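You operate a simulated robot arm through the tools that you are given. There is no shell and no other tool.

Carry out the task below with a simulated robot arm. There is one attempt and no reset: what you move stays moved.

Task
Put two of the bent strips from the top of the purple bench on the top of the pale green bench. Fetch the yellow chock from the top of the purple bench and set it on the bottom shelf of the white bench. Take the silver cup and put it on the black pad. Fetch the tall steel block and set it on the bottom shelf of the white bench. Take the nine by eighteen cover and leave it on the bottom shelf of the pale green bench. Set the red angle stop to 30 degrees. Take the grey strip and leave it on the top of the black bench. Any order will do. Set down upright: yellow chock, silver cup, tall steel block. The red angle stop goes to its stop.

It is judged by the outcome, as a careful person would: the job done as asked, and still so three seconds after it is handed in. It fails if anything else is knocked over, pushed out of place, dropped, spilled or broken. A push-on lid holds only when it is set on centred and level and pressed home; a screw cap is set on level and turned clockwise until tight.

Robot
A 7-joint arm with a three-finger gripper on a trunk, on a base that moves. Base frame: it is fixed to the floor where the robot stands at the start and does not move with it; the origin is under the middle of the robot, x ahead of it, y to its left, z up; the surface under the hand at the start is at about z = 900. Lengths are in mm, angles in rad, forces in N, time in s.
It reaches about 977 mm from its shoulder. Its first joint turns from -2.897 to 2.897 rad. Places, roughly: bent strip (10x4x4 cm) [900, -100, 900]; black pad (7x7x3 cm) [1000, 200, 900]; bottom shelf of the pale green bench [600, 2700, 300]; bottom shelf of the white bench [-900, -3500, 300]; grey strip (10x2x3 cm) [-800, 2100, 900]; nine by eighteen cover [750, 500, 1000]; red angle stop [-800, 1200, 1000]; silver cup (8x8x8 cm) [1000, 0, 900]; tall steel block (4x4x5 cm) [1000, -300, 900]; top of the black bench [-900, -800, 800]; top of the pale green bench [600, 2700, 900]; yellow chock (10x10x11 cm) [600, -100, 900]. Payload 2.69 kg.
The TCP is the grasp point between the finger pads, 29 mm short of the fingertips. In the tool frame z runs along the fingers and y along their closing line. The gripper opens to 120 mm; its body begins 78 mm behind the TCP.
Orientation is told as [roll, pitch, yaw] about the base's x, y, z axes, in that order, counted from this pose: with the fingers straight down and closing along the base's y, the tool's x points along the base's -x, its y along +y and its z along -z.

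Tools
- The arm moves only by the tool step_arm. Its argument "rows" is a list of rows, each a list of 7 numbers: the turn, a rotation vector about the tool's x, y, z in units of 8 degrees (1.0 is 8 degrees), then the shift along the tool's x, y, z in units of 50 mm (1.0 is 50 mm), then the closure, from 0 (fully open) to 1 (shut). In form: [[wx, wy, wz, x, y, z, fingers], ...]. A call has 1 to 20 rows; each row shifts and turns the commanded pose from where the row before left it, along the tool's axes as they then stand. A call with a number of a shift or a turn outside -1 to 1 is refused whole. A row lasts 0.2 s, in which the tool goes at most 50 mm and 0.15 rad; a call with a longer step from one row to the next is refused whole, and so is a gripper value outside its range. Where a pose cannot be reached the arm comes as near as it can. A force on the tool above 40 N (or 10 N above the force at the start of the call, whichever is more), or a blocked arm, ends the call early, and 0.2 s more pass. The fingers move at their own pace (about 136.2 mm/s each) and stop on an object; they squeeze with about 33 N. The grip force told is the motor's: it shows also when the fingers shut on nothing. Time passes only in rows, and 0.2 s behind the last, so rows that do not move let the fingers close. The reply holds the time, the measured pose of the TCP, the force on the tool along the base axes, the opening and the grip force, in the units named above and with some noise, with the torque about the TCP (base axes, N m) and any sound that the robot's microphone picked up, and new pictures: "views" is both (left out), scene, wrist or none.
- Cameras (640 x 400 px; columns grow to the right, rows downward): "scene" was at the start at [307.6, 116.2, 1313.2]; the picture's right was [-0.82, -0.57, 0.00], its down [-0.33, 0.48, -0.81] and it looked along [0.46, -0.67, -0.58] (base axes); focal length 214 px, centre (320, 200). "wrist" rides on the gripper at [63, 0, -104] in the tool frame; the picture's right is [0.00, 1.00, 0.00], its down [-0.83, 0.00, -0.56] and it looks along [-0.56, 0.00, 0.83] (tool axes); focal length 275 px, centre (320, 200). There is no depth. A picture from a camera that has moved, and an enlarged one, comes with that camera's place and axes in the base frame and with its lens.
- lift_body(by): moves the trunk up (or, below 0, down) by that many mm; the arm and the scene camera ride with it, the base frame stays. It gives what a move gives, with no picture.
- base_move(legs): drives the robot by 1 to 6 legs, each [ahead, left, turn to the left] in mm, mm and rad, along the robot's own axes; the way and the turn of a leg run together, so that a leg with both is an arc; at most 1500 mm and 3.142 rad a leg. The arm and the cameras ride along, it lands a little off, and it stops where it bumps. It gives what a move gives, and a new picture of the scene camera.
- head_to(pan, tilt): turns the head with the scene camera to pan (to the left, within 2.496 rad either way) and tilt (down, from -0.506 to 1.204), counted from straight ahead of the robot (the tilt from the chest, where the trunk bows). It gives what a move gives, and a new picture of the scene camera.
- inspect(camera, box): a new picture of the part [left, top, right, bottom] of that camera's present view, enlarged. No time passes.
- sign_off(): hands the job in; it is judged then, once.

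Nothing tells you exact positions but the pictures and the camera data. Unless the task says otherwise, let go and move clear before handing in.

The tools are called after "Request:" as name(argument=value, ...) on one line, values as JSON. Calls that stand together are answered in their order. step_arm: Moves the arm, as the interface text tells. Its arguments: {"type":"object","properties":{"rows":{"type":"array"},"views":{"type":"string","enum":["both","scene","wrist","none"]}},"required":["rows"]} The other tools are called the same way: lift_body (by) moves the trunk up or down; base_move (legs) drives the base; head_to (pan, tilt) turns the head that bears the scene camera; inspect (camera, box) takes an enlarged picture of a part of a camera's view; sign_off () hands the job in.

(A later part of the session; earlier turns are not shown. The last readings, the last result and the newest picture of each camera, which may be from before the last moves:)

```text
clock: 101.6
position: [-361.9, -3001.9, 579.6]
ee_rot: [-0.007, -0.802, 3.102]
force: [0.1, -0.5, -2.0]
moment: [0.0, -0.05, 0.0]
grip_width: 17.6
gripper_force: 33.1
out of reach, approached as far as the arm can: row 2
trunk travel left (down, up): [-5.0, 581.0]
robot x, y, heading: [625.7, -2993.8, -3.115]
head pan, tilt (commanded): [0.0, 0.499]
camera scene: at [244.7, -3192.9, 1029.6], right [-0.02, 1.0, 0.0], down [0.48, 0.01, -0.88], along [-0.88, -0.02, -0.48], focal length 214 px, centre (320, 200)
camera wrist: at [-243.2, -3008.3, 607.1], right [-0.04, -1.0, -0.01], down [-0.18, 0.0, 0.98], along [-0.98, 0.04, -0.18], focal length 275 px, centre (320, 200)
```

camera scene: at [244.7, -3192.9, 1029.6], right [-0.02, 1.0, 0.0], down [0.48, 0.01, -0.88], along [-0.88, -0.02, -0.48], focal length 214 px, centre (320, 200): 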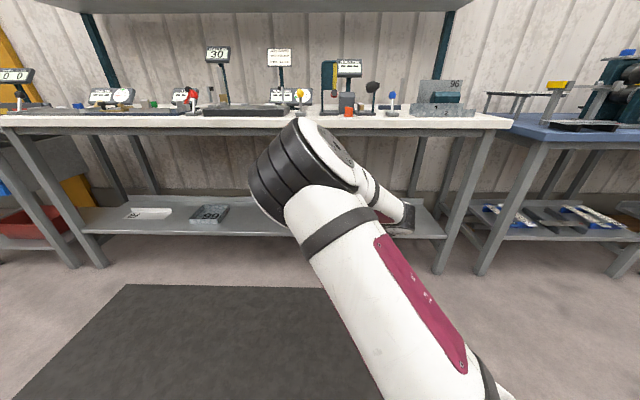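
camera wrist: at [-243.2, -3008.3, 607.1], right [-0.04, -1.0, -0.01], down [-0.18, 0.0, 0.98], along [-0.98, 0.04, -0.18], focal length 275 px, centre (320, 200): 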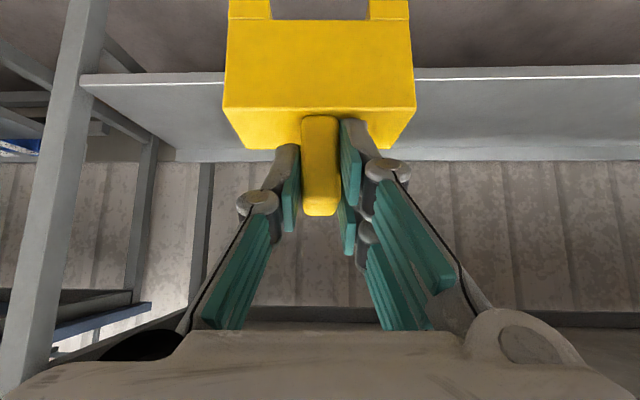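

The arm is now well placed. Lowering further to just above the shelf height and correcting the slight pitch error.

Request:
step_arm(rows=[[0, 0.13, 0, 0.5, 0, 0.5, 1], [0, 0, 0, 0.5, 0, 0.5, 1], [0, 0, 0, 0.5, 0, 0.5, 1], [0, 0, 0, 0.3, 0, 0.3, 1], [0, 0, 0, 0, 0, 0, 1]], views="both")

```text
clock: 102.8
position: [-359.4, -3001.5, 452.2]
ee_rot: [-0.01, -0.783, 3.102]
force: [-0.4, -0.2, -2.0]
moment: [-0.03, -0.05, 0.05]
grip_width: 17.8
gripper_force: 33.3
trunk travel left (down, up): [-5.0, 581.0]
robot x, y, heading: [625.4, -2997.0, -3.121]
head pan, tilt (commanded): [0.0, 0.499]
camera scene: at [244.7, -3192.9, 1029.6], right [-0.02, 1.0, 0.0], down [0.48, 0.01, -0.88], along [-0.88, -0.02, -0.48], focal length 214 px, centre (320, 200)
camera wrist: at [-240.6, -3006.9, 481.8], right [-0.04, -1.0, -0.01], down [-0.2, 0.0, 0.98], along [-0.98, 0.04, -0.2], focal length 275 px, centre (320, 200)
```

scene: 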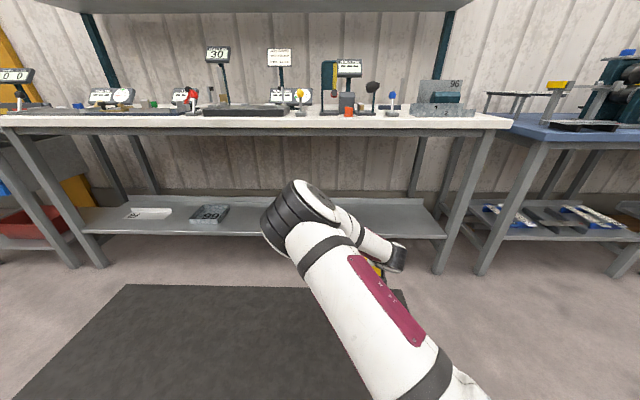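
wrist: 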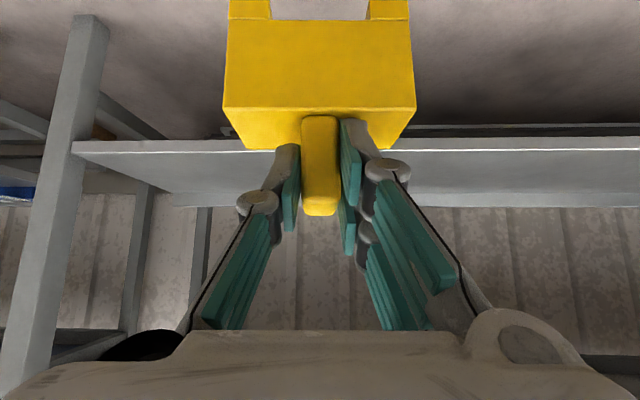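

The shelf surface triangulates to z≈300 with its front edge at x≈-681. The chock's underside is ~55 mm above it, so I'll drive in 390 mm.

Request:
base_move(legs=[[300, 0, 0]])

Request:
step_arm(rows=[[0, 0, 0, 0, 0, 0, 1]], views="wrist")

```text
clock: 104.9
position: [-653.6, -3003.1, 451.8]
ee_rot: [-0.008, -0.785, 3.1]
force: [0.4, 0.0, -2.1]
moment: [0.02, -0.06, 0.01]
grip_width: 17.8
gripper_force: 33.0
trunk travel left (down, up): [-5.0, 581.0]
robot x, y, heading: [331.2, -2996.1, -3.124]
head pan, tilt (commanded): [0.0, 0.499]
camera scene: at [-50.5, -3197.8, 1029.6], right [-0.02, 1.0, 0.0], down [0.48, 0.01, -0.88], along [-0.88, -0.02, -0.48], focal length 214 px, centre (320, 200)
```

scene: 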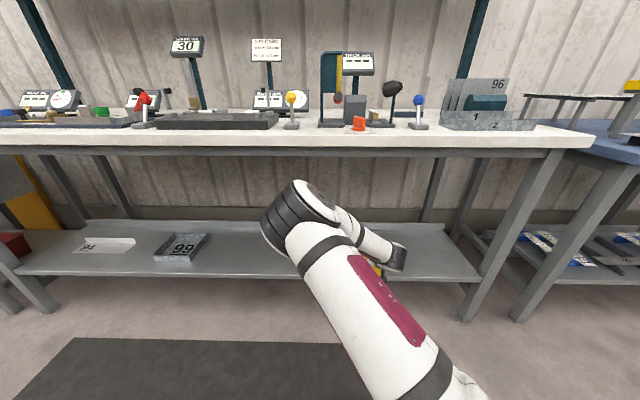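

```text
clock: 105.3
position: [-653.3, -3004.6, 450.4]
ee_rot: [-0.011, -0.783, 3.099]
force: [0.2, 0.6, -2.5]
moment: [0.01, -0.07, 0.02]
grip_width: 17.8
gripper_force: 32.8
trunk travel left (down, up): [-5.0, 581.0]
robot x, y, heading: [332.0, -2995.7, -3.123]
head pan, tilt (commanded): [0.0, 0.499]
camera wrist: at [-535.1, -3010.2, 481.9], right [-0.05, -1.0, -0.01], down [-0.2, 0.0, 0.98], along [-0.98, 0.05, -0.2], focal length 275 px, centre (320, 200)
```

wrist: 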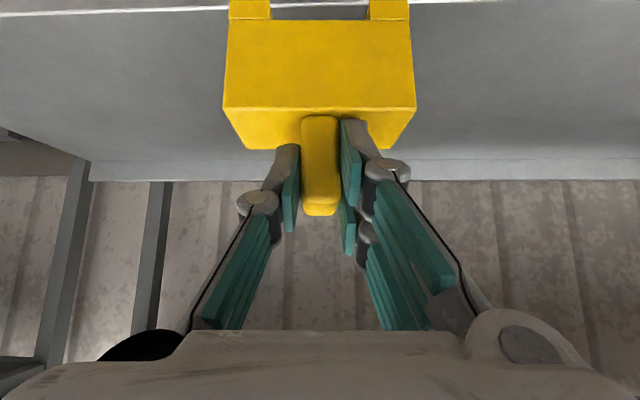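

The shelf edge is just passing beneath. I'll drive in a further 140 mm to be safely inside the shelf, then lower with force sensing.

Request:
base_move(legs=[[140, 0, 0]])

Request:
step_arm(rows=[[0, 0, 0, 0.2, 0, 0.2, 1], [0, 0, 0, 0.2, 0, 0.2, 1], [0, 0, 0, 0.1, 0, 0.1, 1], [0, 0, 0, 0, 0, 0, 1]], views="both")

```text
clock: 106.6
position: [-791.5, -3007.0, 451.8]
ee_rot: [-0.009, -0.784, 3.099]
force: [0.2, 0.1, -2.7]
moment: [0.01, -0.08, 0.04]
grip_width: 17.7
gripper_force: 33.6
trunk travel left (down, up): [-5.0, 581.0]
robot x, y, heading: [197.7, -3002.0, -3.122]
head pan, tilt (commanded): [0.0, 0.499]
camera scene: at [-188.5, -3200.5, 1029.6], right [-0.02, 1.0, 0.0], down [0.48, 0.01, -0.88], along [-0.88, -0.02, -0.48], focal length 214 px, centre (320, 200)
```

scene: 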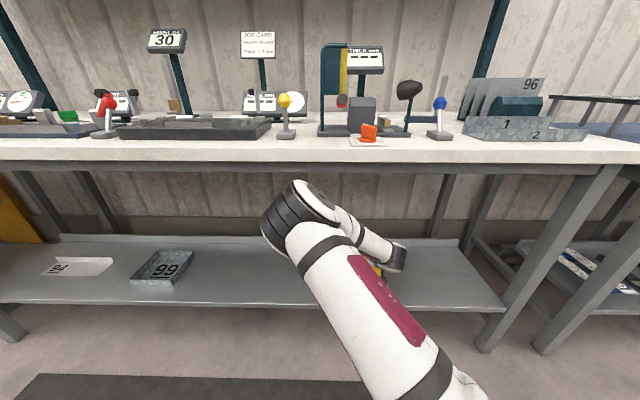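

```text
clock: 107.6
position: [-789.1, -3005.4, 416.4]
ee_rot: [-0.01, -0.783, 3.097]
force: [-0.2, 0.5, -2.1]
moment: [-0.03, -0.04, -0.01]
grip_width: 18.0
gripper_force: 33.2
trunk travel left (down, up): [-5.0, 581.0]
robot x, y, heading: [196.2, -3002.0, -3.123]
head pan, tilt (commanded): [0.0, 0.499]
camera scene: at [-188.5, -3200.5, 1029.6], right [-0.02, 1.0, 0.0], down [0.48, 0.01, -0.88], along [-0.88, -0.02, -0.48], focal length 214 px, centre (320, 200)
camera wrist: at [-671.5, -3011.4, 447.1], right [-0.05, -1.0, -0.01], down [-0.2, 0.0, 0.98], along [-0.98, 0.05, -0.2], focal length 275 px, centre (320, 200)
```

scene: 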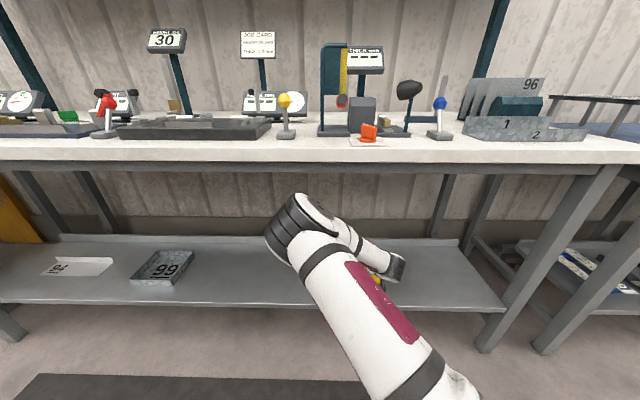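
wrist: 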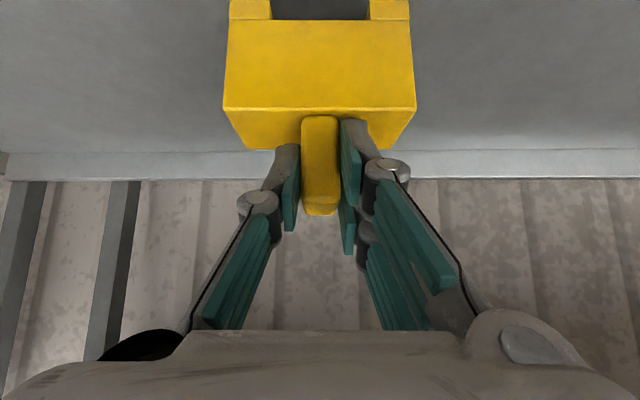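

Lowering gently in small steps to feel the shelf.

Request:
step_arm(rows=[[0, 0, 0, 0.08, 0, 0.08, 1], [0, 0, 0, 0.08, 0, 0.08, 1], [0, 0, 0, 0.04, 0, 0.04, 1], [0, 0, 0, 0, 0, 0, 1]], views="wrist")

```text
clock: 108.6
position: [-790.7, -3005.7, 401.6]
ee_rot: [-0.007, -0.784, 3.098]
force: [-0.9, -0.3, -2.5]
moment: [-0.04, -0.09, -0.01]
grip_width: 17.7
gripper_force: 33.4
trunk travel left (down, up): [-5.0, 581.0]
robot x, y, heading: [194.6, -3000.6, -3.116]
head pan, tilt (commanded): [0.0, 0.499]
camera wrist: at [-672.2, -3011.7, 432.2], right [-0.05, -1.0, -0.01], down [-0.2, 0.0, 0.98], along [-0.98, 0.05, -0.2], focal length 275 px, centre (320, 200)
```

wrist: 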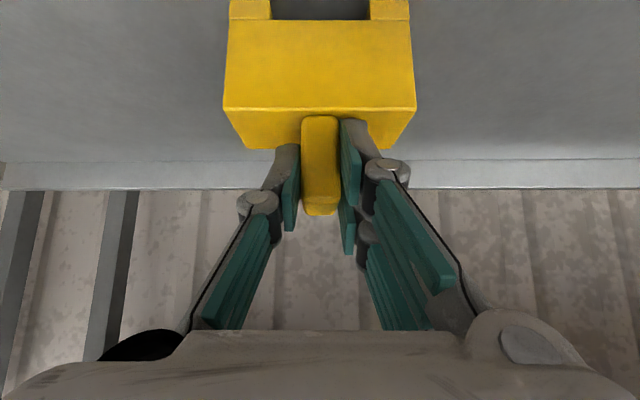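

Request:
step_arm(rows=[[0, 0, 0, 0.04, 0, 0.04, 1], [0, 0, 0, 0.04, 0, 0.04, 1], [0, 0, 0, 0, 0, 0, 1]], views="none")

```text
clock: 109.4
position: [-790.5, -3005.7, 397.2]
ee_rot: [-0.008, -0.785, 3.095]
force: [1.4, 1.7, 6.1]
moment: [-0.25, -0.39, 0.11]
grip_width: 17.7
gripper_force: 32.4
trunk travel left (down, up): [-5.0, 581.0]
robot x, y, heading: [193.9, -2996.5, -3.121]
head pan, tilt (commanded): [0.0, 0.499]
```

Contact felt (about 8 N change). Releasing and withdrawing along the finger axis.

Request:
step_arm(rows=[[0, 0, 0, 0, 0, 0, 0.7], [0, 0, 0, 0, 0, 0, 0.4], [0, 0, 0, 0, 0, 0, 0.4], [0, 0, 0, 0, 0, -0.4, 0.4], [0, 0, 0, 0, 0, -0.8, 0.4], [0, 0, 0, 0, 0, -0.8, 0.4], [0, 0, 0, 0, 0, 0, 0.4]], views="both")

```text
clock: 111.0
position: [-723.8, -3007.1, 470.5]
ee_rot: [-0.008, -0.782, 3.099]
force: [-0.4, -0.4, 0.2]
moment: [0.02, 0.02, 0.03]
grip_width: 72.0
gripper_force: 0.0
trunk travel left (down, up): [-5.0, 581.0]
robot x, y, heading: [193.8, -3003.3, -3.122]
head pan, tilt (commanded): [0.0, 0.499]
camera scene: at [-188.5, -3200.5, 1029.6], right [-0.02, 1.0, 0.0], down [0.48, 0.01, -0.88], along [-0.88, -0.02, -0.48], focal length 214 px, centre (320, 200)
camera wrist: at [-605.3, -3013.8, 500.6], right [-0.05, -1.0, -0.01], down [-0.2, 0.0, 0.98], along [-0.98, 0.05, -0.2], focal length 275 px, centre (320, 200)
```

scene: 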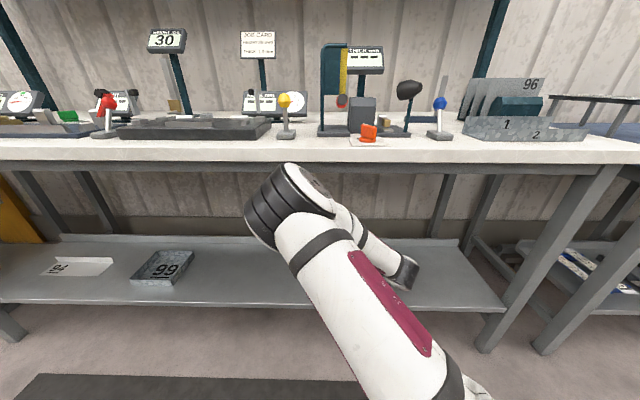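
wrist: 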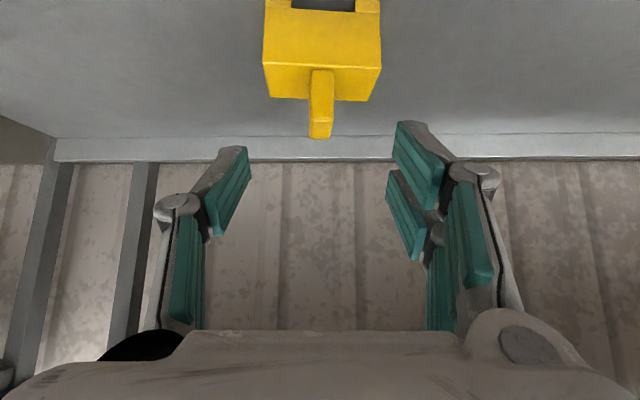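

The chock stands upright on the shelf. Backing the robot straight out.

Request:
base_move(legs=[[-450, 0, 0]])

Request:
inspect(camera="scene", box=[300, 160, 460, 260])

```text
clock: 113.7
position: [-276.4, -3001.0, 470.0]
ee_rot: [-0.009, -0.784, 3.1]
force: [-0.1, 0.5, 0.3]
moment: [-0.04, 0.03, -0.01]
grip_width: 72.0
gripper_force: 0.0
trunk travel left (down, up): [-5.0, 581.0]
robot x, y, heading: [642.5, -2992.0, -3.119]
head pan, tilt (commanded): [0.0, 0.499]
camera scene: at [258.7, -3192.1, 1029.7], right [-0.02, 1.0, 0.0], down [0.48, 0.01, -0.88], along [-0.88, -0.02, -0.48], focal length 214 px, centre (320, 200)
```

scene: 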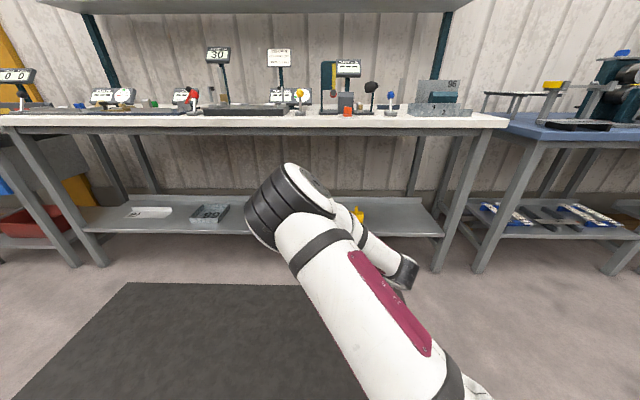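

```text
4.00 times, centred on (380, 210) of scene
camera zoom: at [258.7, -3192.1, 1029.7], right [-0.02, 1.0, 0.0], down [0.48, 0.01, -0.88], along [-0.88, -0.02, -0.48], focal length 858 px, centre (80, 160)
```

zoom: 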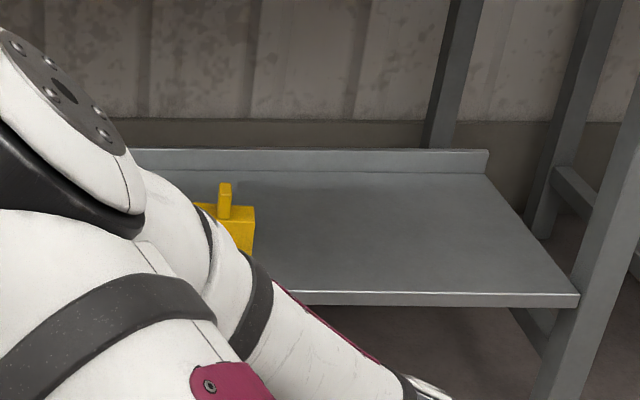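

Chock delivered. Now I'll raise the trunk and fold the arm back for travel.

Request:
lift_body(by=295)

Request:
step_arm(rows=[[0, 0, 0, -0.6, 0, -0.6, 0.4], [0, 0, 0, -0.6, 0, -0.6, 0.4], [0, 0, 0, -0.6, 0, -0.6, 0.4], [0, 0, 0, -0.6, 0, -0.6, 0.4], [0, 0, 0, -0.6, 0, -0.6, 0.4], [0, 0, 0, -0.6, 0, -0.6, 0.4], [0, 0, 0, -0.6, 0, -0.6, 0.4], [0, 0, 0, -0.6, 0, -0.6, 0.4], [0, 0, 0, -0.6, 0, -0.6, 0.4], [0, 0, 0, -0.6, 0, -0.6, 0.4], [0, 0, 0, 0.58, 0, -0.58, 0.4], [0, 0, 0, 0.58, 0, -0.58, 0.4], [0, 0, 0, 0.58, 0, -0.58, 0.4], [0, 0, 0, 0.58, 0, -0.58, 0.4], [0, 0, 0, 0.58, 0, -0.58, 0.4], [0, 0, 0, 0.58, 0, -0.58, 0.4], [0, 0, 0, 0.58, 0, -0.58, 0.4], [0, 0, 0, 0.58, 0, -0.58, 0.4], [0, 0, 0, 0, 0, 0, 0.4]], views="both")

```text
clock: 116.6
position: [-276.8, -2999.0, 764.9]
ee_rot: [-0.008, -0.783, 3.098]
force: [-0.2, 0.9, 0.3]
moment: [0.02, -0.01, -0.04]
grip_width: 72.0
gripper_force: 0.0
trunk travel left (down, up): [-300.0, 286.0]
robot x, y, heading: [642.2, -2992.3, -3.124]
head pan, tilt (commanded): [0.0, 0.499]
```

```text
clock: 119.6
position: [-117.6, -2924.2, 1187.8]
ee_rot: [-0.052, -0.785, 2.921]
force: [-0.1, -0.5, 0.3]
moment: [0.0, 0.02, -0.04]
grip_width: 72.0
gripper_force: 0.2
trunk travel left (down, up): [-300.0, 286.0]
robot x, y, heading: [640.8, -2990.4, -3.123]
head pan, tilt (commanded): [0.0, 0.499]
stopped in row 14: the arm was blocked; the commanded pose is now the measured one
camera scene: at [305.5, -3219.7, 1323.5], right [-0.34, 0.94, 0.0], down [0.46, 0.16, -0.87], along [-0.82, -0.29, -0.49], focal length 214 px, centre (320, 200)
camera wrist: at [-2.4, -2956.4, 1216.9], right [-0.25, -0.97, -0.04], down [-0.2, 0.01, 0.98], along [-0.95, 0.25, -0.19], focal length 275 px, centre (320, 200)
```

scene: 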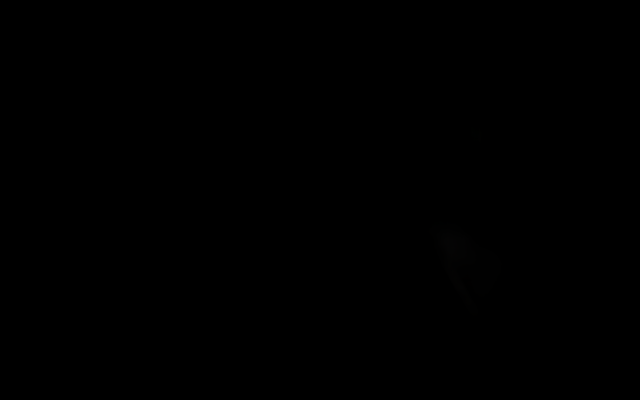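
wrist: 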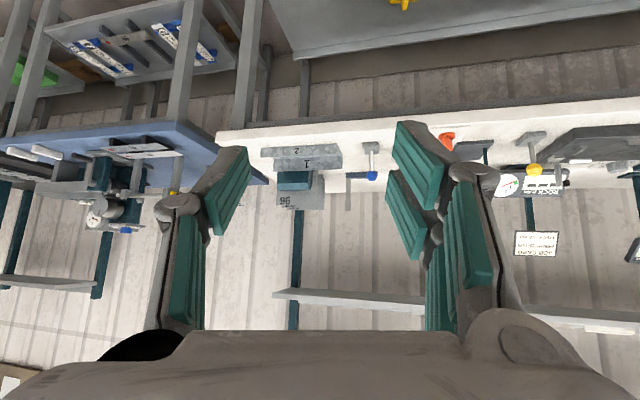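

The elbow (on the left side now) bumped the head. I'll move the arm back forward to free it, then find a configuration with the elbow on the right.

Request:
step_arm(rows=[[0, 0, 0, -0.5, 0, 0.5, 0.4], [0, 0, 0, -0.5, 0, 0.5, 0.4], [0, 0, 0, -0.5, 0, 0.5, 0.4], [0, 0, 0, 0, 0, 0, 0.4]], views="both")

```text
clock: 120.6
position: [-219.2, -2902.9, 1186.5]
ee_rot: [-0.05, -0.788, 2.929]
force: [0.4, 0.5, 1.0]
moment: [-0.02, -0.04, 0.02]
grip_width: 72.0
gripper_force: 0.1
trunk travel left (down, up): [-300.0, 286.0]
robot x, y, heading: [640.6, -2995.3, -3.119]
head pan, tilt (commanded): [0.0, 0.499]
camera scene: at [300.0, -3191.1, 1324.3], right [-0.02, 1.0, 0.0], down [0.48, 0.01, -0.88], along [-0.88, -0.02, -0.48], focal length 214 px, centre (320, 200)
camera wrist: at [-104.1, -2933.4, 1216.2], right [-0.24, -0.97, -0.04], down [-0.2, 0.01, 0.98], along [-0.95, 0.25, -0.19], focal length 275 px, centre (320, 200)
```

scene: 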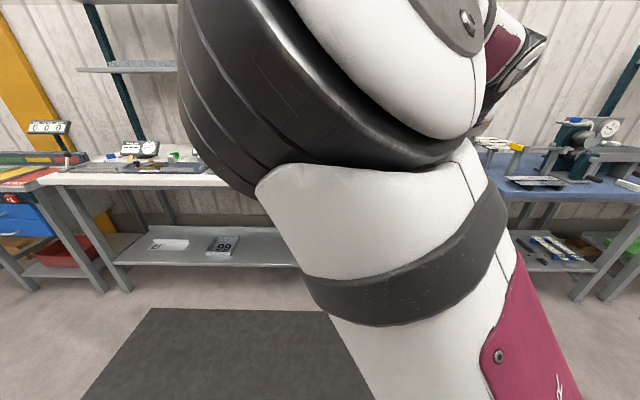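
wrist: 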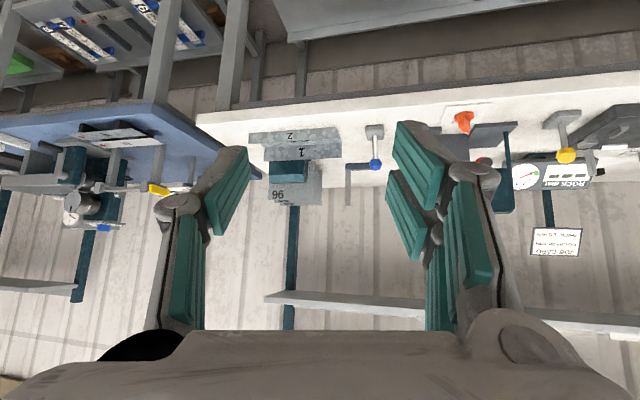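

The head is free again. I'll turn the hand straight down and realign its yaw with the robot, watching how the elbow goes.

Request:
step_arm(rows=[[0, 0.9375, 0, 0, 0, 0, 0.4], [0, 0.9375, 0, 0, 0, 0, 0.4], [0, 0.9375, 0, 0, 0, 0, 0.4], [0, 0.9375, 0, 0, 0, 0, 0.4], [0, 0.9375, 0, 0, 0, 0, 0.4], [0, 0.9375, 0, 0, 0, 0, 0.4], [0.3, 0, -0.82, 0, 0, 0, 0.4], [0, 0, -0.82, 0, 0, 0, 0.4], [0, 0, 0, 0, 0, 0, 0.4]], views="both")

```text
clock: 122.6
position: [-219.9, -2901.7, 1187.0]
ee_rot: [-0.077, 0.014, 3.121]
force: [0.1, 0.5, 0.1]
moment: [0.04, 0.01, 0.03]
grip_width: 72.1
gripper_force: 0.0
trunk travel left (down, up): [-300.0, 286.0]
robot x, y, heading: [637.4, -2995.1, -3.123]
head pan, tilt (commanded): [0.0, 0.499]
camera scene: at [299.9, -3191.0, 1324.3], right [-0.02, 1.0, 0.0], down [0.48, 0.01, -0.88], along [-0.88, -0.02, -0.48], focal length 214 px, centre (320, 200)
camera wrist: at [-157.9, -2911.4, 1292.9], right [-0.01, -1.0, -0.08], down [-0.84, -0.03, 0.54], along [-0.54, 0.07, -0.84], focal length 275 px, centre (320, 200)
```

scene: 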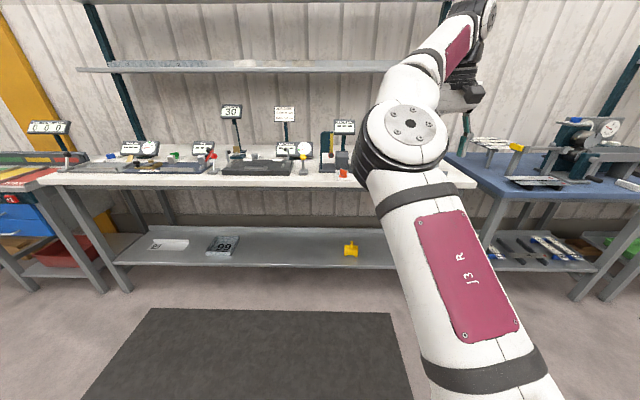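
wrist: 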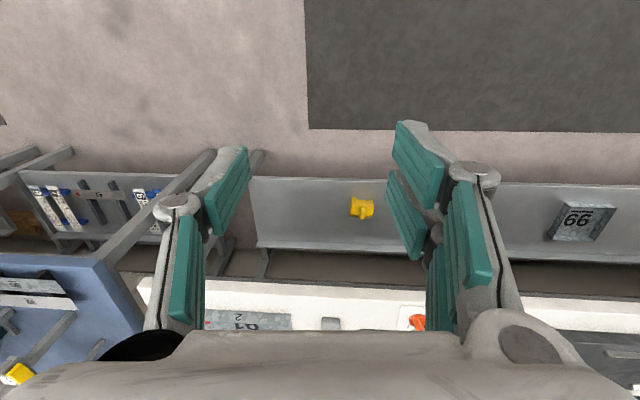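

That restored a good elbow position, and the chock stands mid-shelf. Retracting with the hand pointing down.

Request:
step_arm(rows=[[-0.55, 0, 0, 0.745, 0.27, 0, 0.4], [0, 0, 0, 0.745, 0.27, 0, 0.4], [0, 0, 0, 0.745, 0.27, 0, 0.4], [0, 0, 0, 0.745, 0.27, 0, 0.4], [0, 0, 0, 0.745, 0.27, 0, 0.4], [0, 0, 0, 0.745, 0.27, 0, 0.4], [0, 0, 0, 0, 0, 0, 0.4]], views="scene")

```text
clock: 124.2
position: [-0.9, -2988.2, 1190.5]
ee_rot: [0.0, 0.015, 3.12]
force: [-0.6, -0.5, 0.0]
moment: [0.03, -0.02, -0.02]
grip_width: 72.1
gripper_force: 0.0
trunk travel left (down, up): [-300.0, 286.0]
robot x, y, heading: [642.8, -2993.0, -3.125]
head pan, tilt (commanded): [0.0, 0.499]
camera scene: at [299.9, -3191.1, 1324.3], right [-0.02, 1.0, 0.0], down [0.48, 0.01, -0.88], along [-0.88, -0.02, -0.48], focal length 214 px, centre (320, 200)
```

scene: 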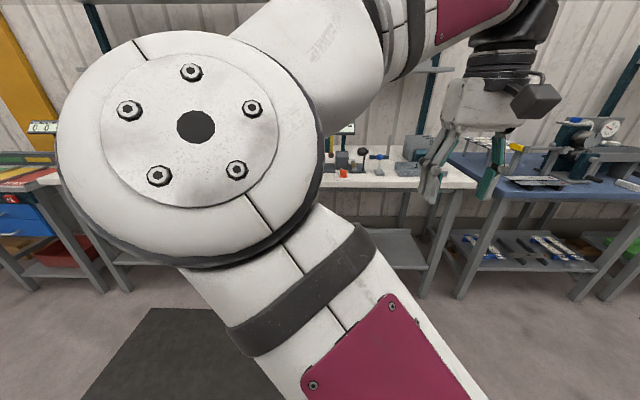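

The hand is compact enough for travel with an empty gripper. Driving back: turn toward +y, strafe into the aisle line, go up the aisle.

Request:
base_move(legs=[[0, 0, -1.59], [0, 750, 0], [1400, 0, 0]])

```text
clock: 139.0
position: [-126.6, -927.8, 1190.3]
ee_rot: [0.0, 0.013, 1.535]
force: [1.2, 0.2, -0.2]
moment: [-0.01, -0.02, 0.02]
grip_width: 72.0
gripper_force: 0.0
trunk travel left (down, up): [-300.0, 286.0]
robot x, y, heading: [-141.8, -1569.2, 1.576]
head pan, tilt (commanded): [0.0, 0.499]
camera scene: at [-329.9, -1225.2, 1324.3], right [1.0, 0.0, 0.0], down [0.0, -0.48, -0.88], along [0.0, 0.88, -0.48], focal length 214 px, centre (320, 200)
```

scene: 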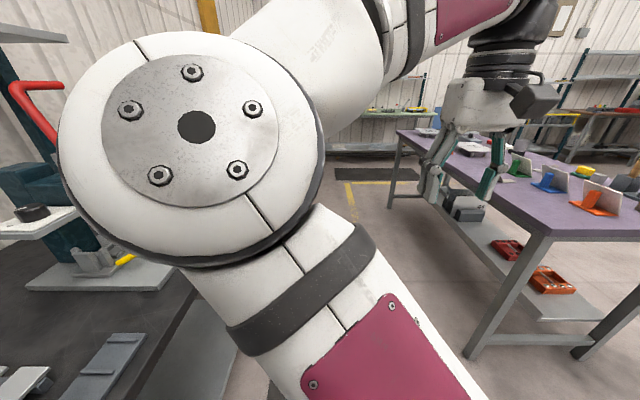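

The way up the aisle is clear. Continuing and turning to face the purple bench near the steel block.

Request:
base_move(legs=[[1370, -20, 0], [0, 0, -1.576]])

Request:
step_arm(rows=[[0, 0, 0, 0, 0, 0, 0.4]], views="wrist")

```text
clock: 149.6
position: [497.1, -187.4, 1190.9]
ee_rot: [0.0, 0.014, 0.017]
force: [0.4, -0.2, 0.3]
moment: [0.01, 0.03, -0.02]
grip_width: 72.2
gripper_force: 0.1
trunk travel left (down, up): [-300.0, 286.0]
robot x, y, heading: [-144.9, -210.8, 0.063]
head pan, tilt (commanded): [0.0, 0.499]
camera scene: at [193.6, 0.1, 1324.3], right [0.06, -1.0, 0.0], down [-0.48, -0.03, -0.88], along [0.88, 0.05, -0.48], focal length 214 px, centre (320, 200)
```

scene: 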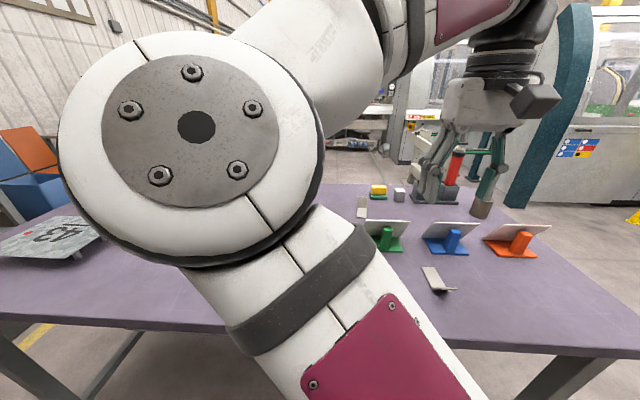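

```text
clock: 150.0
position: [498.0, -189.5, 1190.7]
ee_rot: [0.0, 0.014, 0.014]
force: [0.1, 0.1, 0.3]
moment: [0.01, -0.01, -0.01]
grip_width: 72.0
gripper_force: 0.1
trunk travel left (down, up): [-300.0, 286.0]
robot x, y, heading: [-147.6, -206.6, 0.059]
head pan, tilt (commanded): [0.0, 0.499]
camera wrist: at [436.4, -190.6, 1296.4], right [-0.02, 1.0, 0.0], down [0.84, 0.02, 0.54], along [0.54, 0.01, -0.84], focal length 275 px, centre (320, 200)
```

wrist: 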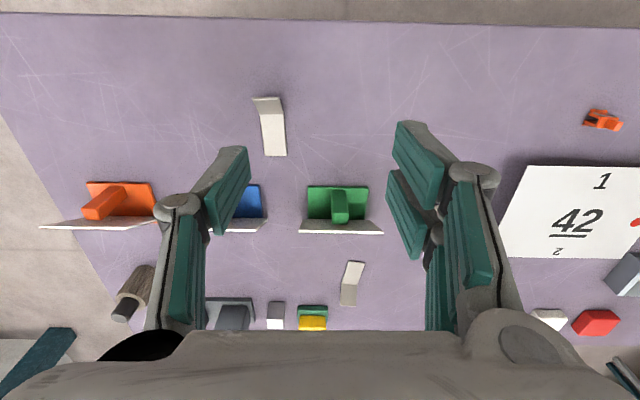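

The block, stamp and tool holder are ahead. I'll extend the hand over them for a close look.

Request:
step_arm(rows=[[0, 0, 0, -0.88, -0.19, 0.1, 0.4], [0, 0, 0, -0.88, -0.19, 0.1, 0.4], [0, 0, 0, -0.88, -0.19, 0.1, 0.4], [0, 0, 0, -0.88, -0.19, 0.1, 0.4], [0, 0, 0, -0.88, -0.19, 0.1, 0.4], [0, 0, 0, -0.88, -0.19, 0.1, 0.4], [0, 0, 0, -0.88, -0.19, 0.1, 0.4], [0, 0, 0, 0, 0, 0, 0.4]], views="both")

Request:
inspect(camera="wrist", box=[200, 80, 420, 260])

```text
clock: 151.8
position: [787.0, -240.8, 1141.7]
ee_rot: [0.0, 0.009, 0.016]
force: [0.6, 0.6, 0.6]
moment: [0.02, 0.01, 0.03]
grip_width: 72.1
gripper_force: 0.0
out of reach, approached as far as the arm can: row 7
trunk travel left (down, up): [-300.0, 286.0]
robot x, y, heading: [-140.5, -205.2, 0.055]
head pan, tilt (commanded): [0.0, 0.499]
camera scene: at [193.7, 0.0, 1324.3], right [0.06, -1.0, 0.0], down [-0.48, -0.03, -0.88], along [0.88, 0.05, -0.48], focal length 214 px, centre (320, 200)
camera wrist: at [725.7, -243.1, 1247.6], right [-0.02, 1.0, 0.0], down [0.84, 0.02, 0.55], along [0.55, 0.01, -0.84], focal length 275 px, centre (320, 200)
```

scene: 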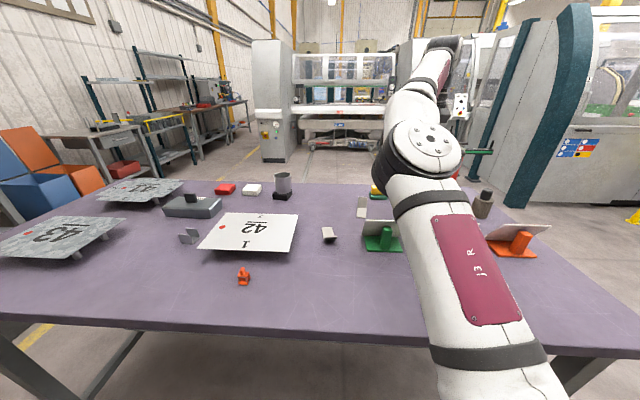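
wrist: 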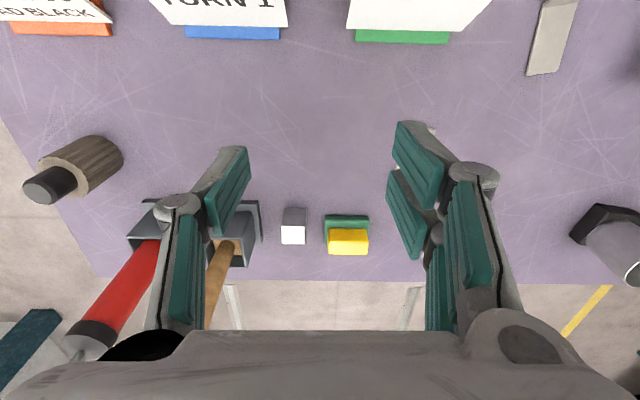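

```text
2.22 times, centred on (310, 170) of wrist
camera zoom: at [725.7, -243.1, 1247.6], right [-0.02, 1.0, 0.0], down [0.84, 0.02, 0.55], along [0.55, 0.01, -0.84], focal length 612 px, centre (342, 267)
```

zoom: 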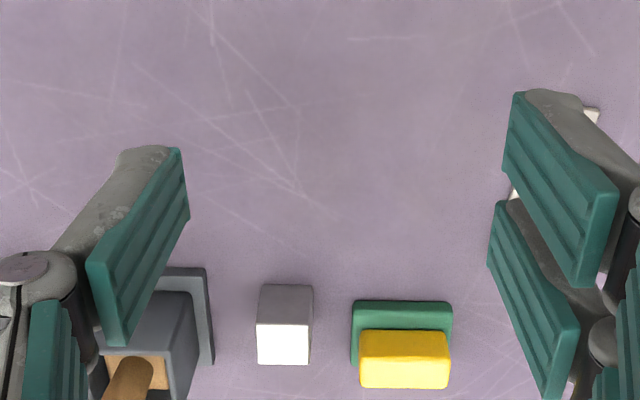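

The block (34 mm square) is centred near (979, -276) with ~28 mm gaps to the stamp and tool holder. I'll move the base 60 mm closer and square up, then pitch the hand 45° with a narrow opening.

Request:
base_move(legs=[[60, 0, -0.057]])

Request:
step_arm(rows=[[0, -0.9375, 0, 0.5, 0, -0.5, 0.6], [0, -0.9375, 0, 0.5, 0, -0.5, 0.6], [0, -0.9375, 0, 0, 0, 0, 0.6], [0, -0.9375, 0, 0, 0, 0, 0.6], [0, -0.9375, 0, 0, 0, 0, 0.6], [0, -0.9375, 0, 0, 0, 0, 0.6], [0, 0, 0, 0, 0, 0, 0.6]], views="both")

```text
clock: 152.8
position: [845.0, -292.8, 1141.9]
ee_rot: [0.0, 0.011, -0.043]
force: [-0.3, 0.3, 0.1]
moment: [-0.03, 0.03, 0.04]
grip_width: 72.0
gripper_force: 0.1
trunk travel left (down, up): [-300.0, 286.0]
robot x, y, heading: [-81.6, -208.2, -0.007]
head pan, tilt (commanded): [0.0, 0.499]
camera scene: at [267.7, -18.2, 1324.3], right [0.0, -1.0, 0.0], down [-0.48, 0.0, -0.88], along [0.88, 0.0, -0.48], focal length 214 px, centre (320, 200)
```

scene: 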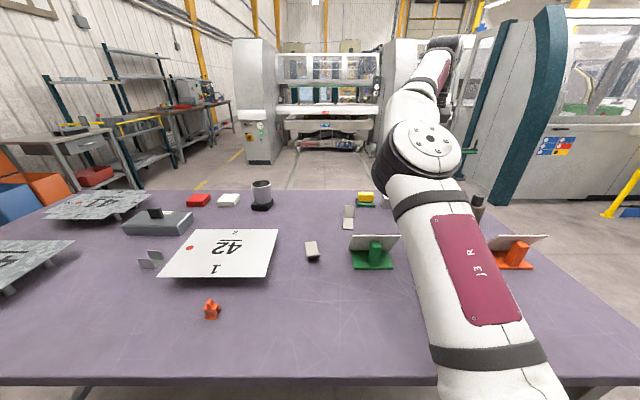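

```text
clock: 154.3
position: [794.1, -290.3, 1189.5]
ee_rot: [-0.001, -0.777, -0.041]
force: [-0.4, -0.8, 0.7]
moment: [0.01, -0.03, 0.0]
grip_width: 48.2
gripper_force: 0.1
trunk travel left (down, up): [-300.0, 286.0]
robot x, y, heading: [-81.0, -206.3, 0.001]
head pan, tilt (commanded): [0.0, 0.499]
camera scene: at [267.7, -18.1, 1324.3], right [0.0, -1.0, 0.0], down [-0.48, 0.0, -0.88], along [0.88, 0.0, -0.48], focal length 214 px, centre (320, 200)
camera wrist: at [676.1, -286.2, 1220.0], right [0.04, 1.0, 0.0], down [0.2, 0.0, 0.98], along [0.98, -0.04, -0.2], focal length 275 px, centre (320, 200)
```

scene: 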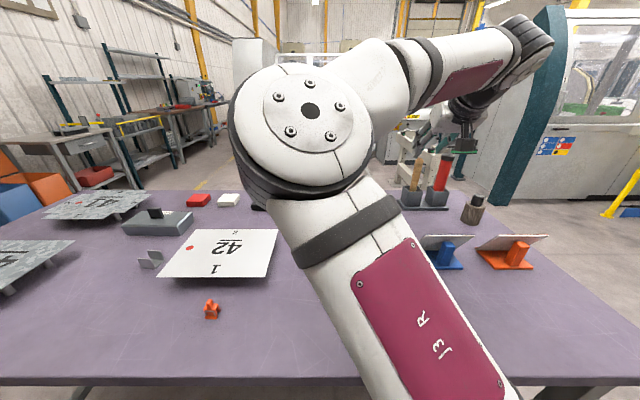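
wrist: 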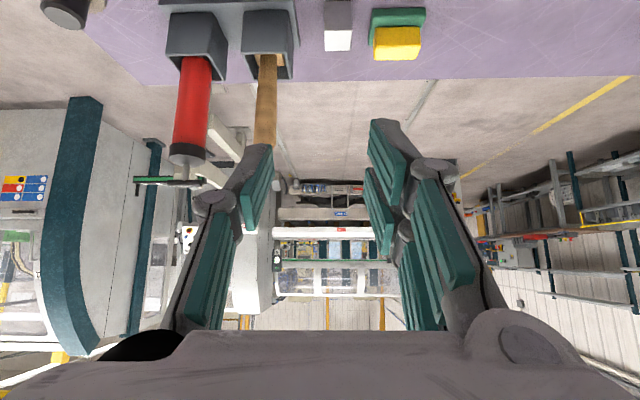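

Wooden and red tools stand to the right but clear. Squaring the yaw and moving to the pre-grasp in front of the block.

Request:
step_arm(rows=[[-0.206, -0.06, -0.209, 0, 0, 0, 0.6], [0, 0, 0, 0.22, 0.056, 0.75, 0.6], [0, 0, 0, 0.22, 0.056, 0.75, 0.6], [0, 0, 0, 0.22, 0.056, 0.75, 0.6], [0, 0, 0, 0.22, 0.056, 0.75, 0.6], [0, 0, 0, 0.22, 0.056, 0.75, 0.6], [0, 0, 0, 0, 0, 0, 0.6]], views="both")

Request:
inspect(camera="wrist", box=[200, 0, 460, 200])

```text
clock: 155.9
position: [889.7, -279.0, 1015.6]
ee_rot: [-0.002, -0.783, -0.002]
force: [-0.1, -0.5, 0.1]
moment: [-0.01, 0.01, 0.01]
grip_width: 47.8
gripper_force: 0.1
trunk travel left (down, up): [-300.0, 286.0]
robot x, y, heading: [-81.8, -204.1, -0.001]
head pan, tilt (commanded): [0.0, 0.499]
camera scene: at [267.6, -18.2, 1324.4], right [0.0, -1.0, 0.0], down [-0.48, 0.0, -0.88], along [0.88, 0.0, -0.48], focal length 214 px, centre (320, 200)
camera wrist: at [771.3, -279.5, 1045.8], right [0.0, 1.0, 0.0], down [0.2, 0.0, 0.98], along [0.98, 0.0, -0.2], focal length 275 px, centre (320, 200)
```

scene: 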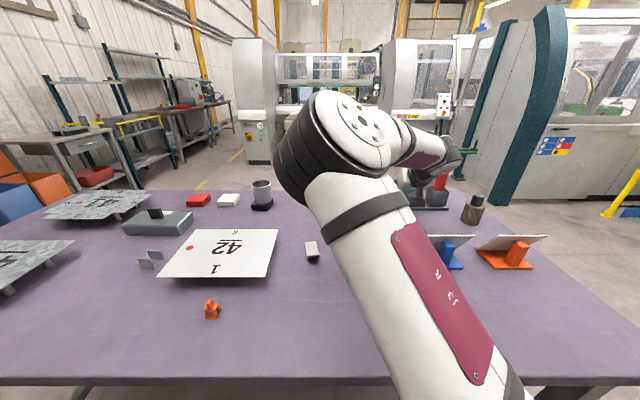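
wrist: 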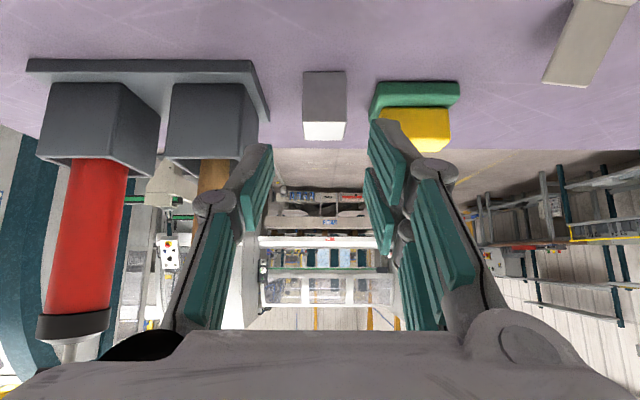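

```text
2.00 times, centred on (330, 100) of wrist
camera zoom: at [771.3, -279.5, 1045.8], right [0.0, 1.0, 0.0], down [0.2, 0.0, 0.98], along [0.98, 0.0, -0.2], focal length 551 px, centre (300, 400)
```

zoom: 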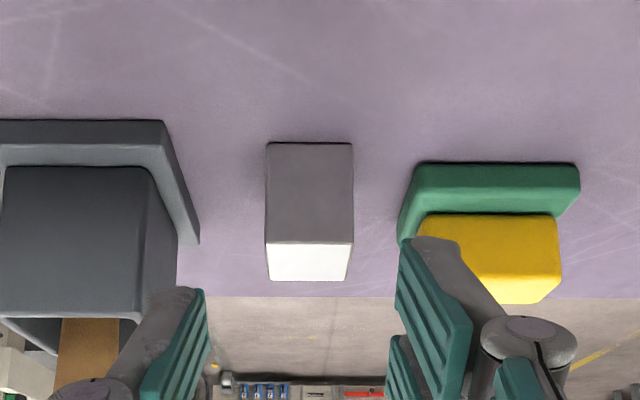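

Block centre confirmed at y=-276, with 5 mm finger clearance to the stamp. Advancing along the finger axis.

Request:
step_arm(rows=[[0, 0, 0, 0, 0.06, 0.6, 0.6], [0, 0, 0, 0, 0, 0.7, 0.6], [0, 0, 0, 0, 0, 0.4, 0.6], [0, 0, 0, 0, 0, 0, 0.6]], views="wrist")

Request:
inspect(camera="wrist", box=[200, 0, 460, 240])

```text
clock: 156.9
position: [948.5, -276.6, 955.6]
ee_rot: [-0.002, -0.784, -0.002]
force: [0.4, -0.7, 0.4]
moment: [0.01, -0.01, 0.0]
grip_width: 47.8
gripper_force: 0.0
trunk travel left (down, up): [-300.0, 286.0]
robot x, y, heading: [-79.7, -206.5, 0.0]
head pan, tilt (commanded): [0.0, 0.499]
camera wrist: at [830.8, -276.6, 985.8], right [0.0, 1.0, 0.0], down [0.2, 0.0, 0.98], along [0.98, 0.0, -0.2], focal length 275 px, centre (320, 200)
```

wrist: 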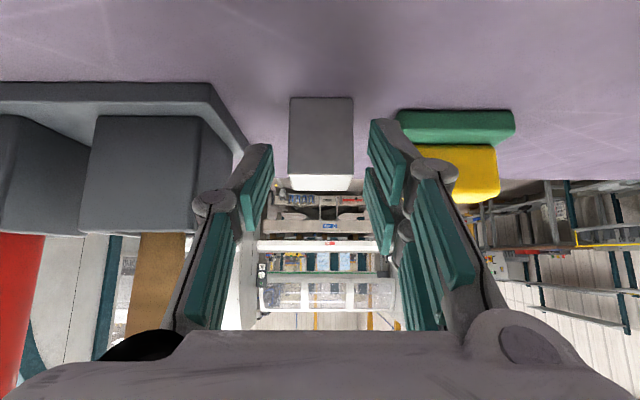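

```text
1.67 times, centred on (330, 120) of wrist
camera zoom: at [830.8, -276.6, 985.8], right [0.0, 1.0, 0.0], down [0.2, 0.0, 0.98], along [0.98, 0.0, -0.2], focal length 459 px, centre (303, 333)
```

zoom: 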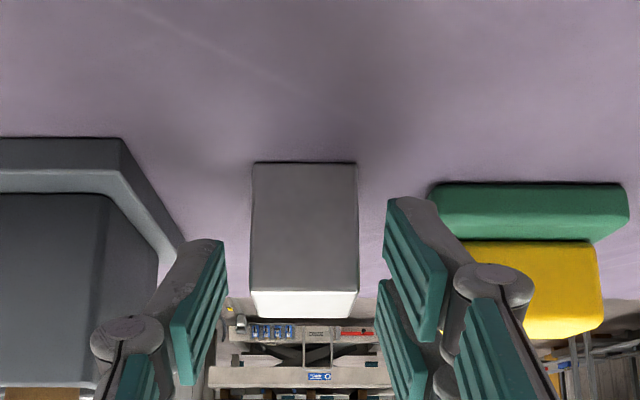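

Alignment is good. Advancing the last 20 mm and closing.

Request:
step_arm(rows=[[0, 0, 0, 0, 0, 0.4, 0.6], [0, 0, 0, 0, 0, 0, 0.6], [0, 0, 0, 0, 0, 0, 1], [0, 0, 0, 0, 0, 0, 1], [0, 0, 0, 0, 0, 0, 1], [0, 0, 0, 0, 0, 0, 1]], views="wrist")

Request:
inspect(camera="wrist", box=[200, 0, 460, 240])

```text
clock: 158.3
position: [962.5, -275.0, 943.1]
ee_rot: [-0.002, -0.781, -0.002]
force: [0.2, -0.9, -0.5]
moment: [0.02, -0.01, -0.01]
grip_width: 34.6
gripper_force: 33.2
trunk travel left (down, up): [-300.0, 286.0]
robot x, y, heading: [-84.1, -206.3, -0.001]
head pan, tilt (commanded): [0.0, 0.499]
camera wrist: at [844.0, -275.7, 971.9], right [0.0, 1.0, 0.0], down [0.2, 0.0, 0.98], along [0.98, 0.0, -0.2], focal length 275 px, centre (320, 200)
```

wrist: 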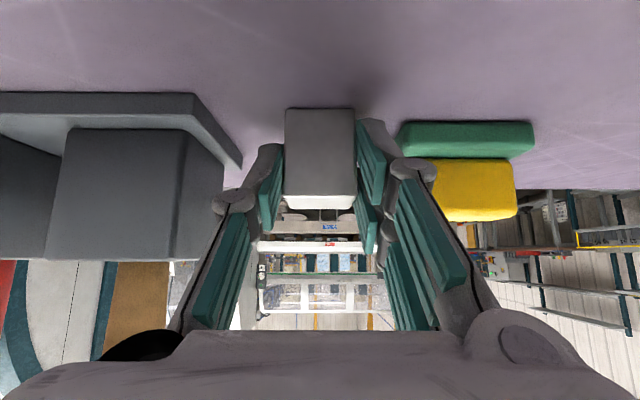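

```text
1.67 times, centred on (330, 120) of wrist
camera zoom: at [844.0, -275.7, 971.9], right [0.0, 1.0, 0.0], down [0.2, 0.0, 0.98], along [0.98, 0.0, -0.2], focal length 459 px, centre (303, 333)
```

zoom: 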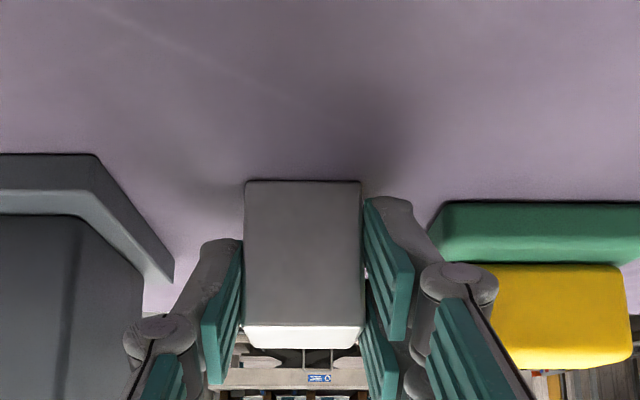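

Block gripped at 34.6 mm. Lifting straight up.

Request:
step_arm(rows=[[0, 0, 0, -0.1, 0, -0.1, 1], [0, 0, 0, -0.3, 0, -0.3, 1], [0, 0, 0, -0.5, 0, -0.5, 1], [0, 0, 0, -0.5, 0, -0.5, 1], [0, 0, 0, -0.5, 0, -0.5, 1], [0, 0, 0, 0, 0, 0, 1]], views="both")

```text
clock: 159.8
position: [962.0, -273.6, 1078.6]
ee_rot: [-0.001, -0.783, -0.002]
force: [0.4, 0.6, -4.2]
moment: [0.0, 0.09, 0.0]
grip_width: 34.7
gripper_force: 33.3
trunk travel left (down, up): [-300.0, 286.0]
robot x, y, heading: [-80.4, -208.6, -0.005]
head pan, tilt (commanded): [0.0, 0.499]
camera scene: at [267.9, -18.1, 1324.2], right [0.0, -1.0, 0.0], down [-0.48, 0.0, -0.88], along [0.88, 0.0, -0.48], focal length 214 px, centre (320, 200)
camera wrist: at [844.4, -274.6, 1108.9], right [0.0, 1.0, 0.0], down [0.2, 0.0, 0.98], along [0.98, 0.0, -0.2], focal length 275 px, centre (320, 200)
```

scene: 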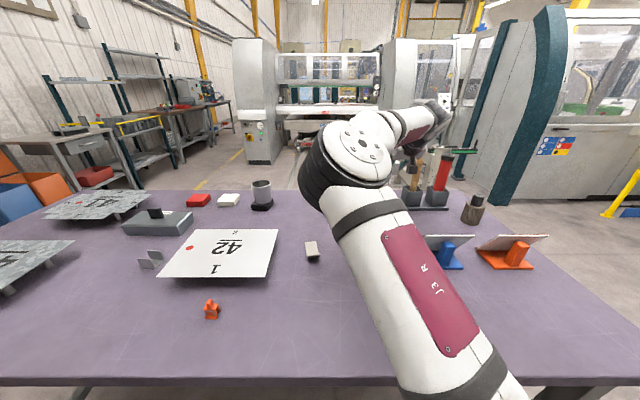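
wrist: 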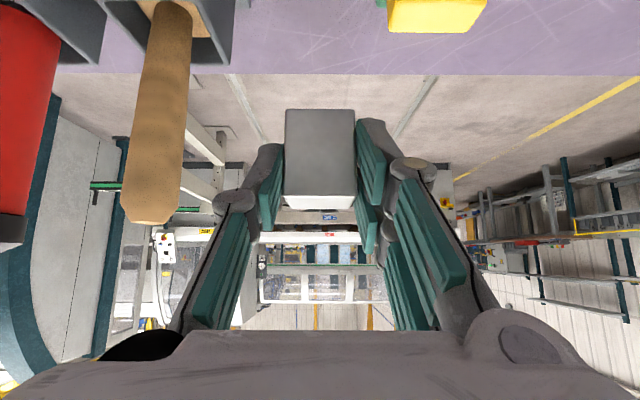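

Held securely. Retracting back from the tool holder and raising for travel.

Request:
step_arm(rows=[[0, 0, 0, 0.4, 0, -0.6, 1], [0, 0, 0, 0.4, 0.1, -0.7, 1], [0, 0, 0, 0.3, 0.2, -0.8, 1], [0, 0, 0, 0.1, 0.3, -0.8, 1], [0, 0, 0, 0, 0.3, -0.6, 1], [0, 0, 0, 0, 0, 0, 1]], views="both")

```text
clock: 161.2
position: [796.4, -225.7, 1157.2]
ee_rot: [-0.002, -0.782, -0.002]
force: [-0.5, 0.7, -4.5]
moment: [0.0, 0.11, -0.02]
grip_width: 34.5
gripper_force: 32.9
trunk travel left (down, up): [-300.0, 286.0]
robot x, y, heading: [-82.2, -204.7, -0.005]
head pan, tilt (commanded): [0.0, 0.499]
camera scene: at [267.9, -18.2, 1324.2], right [0.0, -1.0, 0.0], down [-0.48, 0.0, -0.88], along [0.88, 0.0, -0.48], focal length 214 px, centre (320, 200)
camera wrist: at [678.6, -226.8, 1187.2], right [0.0, 1.0, 0.0], down [0.2, 0.0, 0.98], along [0.98, 0.0, -0.2], focal length 275 px, centre (320, 200)
```

scene: 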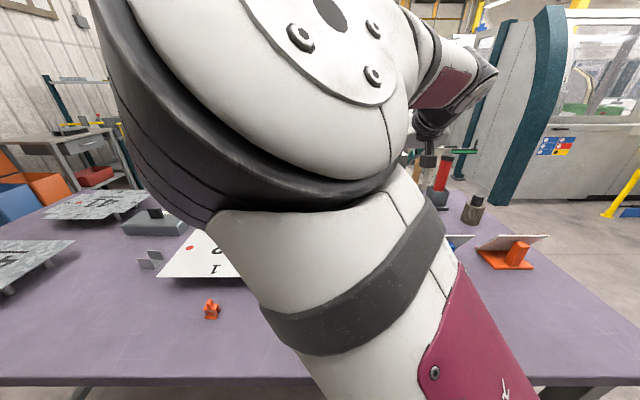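
wrist: 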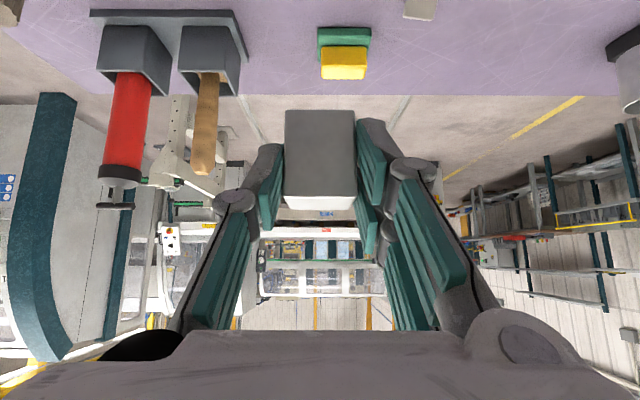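

Held well. Now carrying the block to the white bench: back off, turn right, go down the aisle, strafe out and face the bench.

Request:
base_move(legs=[[-45, 0, 0], [0, 0, -1.566], [1500, 0, 0], [1450, 30, 0], [0, 700, 0]])

```text
clock: 183.2
position: [671.2, -4020.6, 1156.5]
ee_rot: [-0.002, -0.785, -1.532]
force: [-0.4, -0.8, -4.6]
moment: [0.11, 0.03, -0.01]
grip_width: 34.8
gripper_force: 33.1
trunk travel left (down, up): [-300.0, 286.0]
robot x, y, heading: [654.8, -3140.9, -1.532]
head pan, tilt (commanded): [0.0, 0.499]
camera scene: at [860.9, -3483.9, 1324.3], right [-1.0, -0.04, 0.0], down [-0.02, 0.48, -0.88], along [0.03, -0.88, -0.48], focal length 214 px, centre (320, 200)
```

scene: 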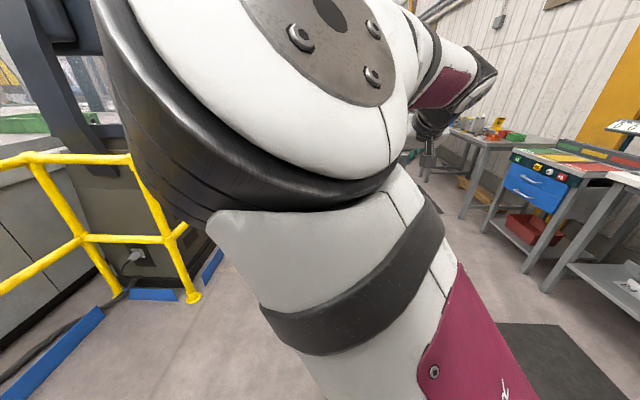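

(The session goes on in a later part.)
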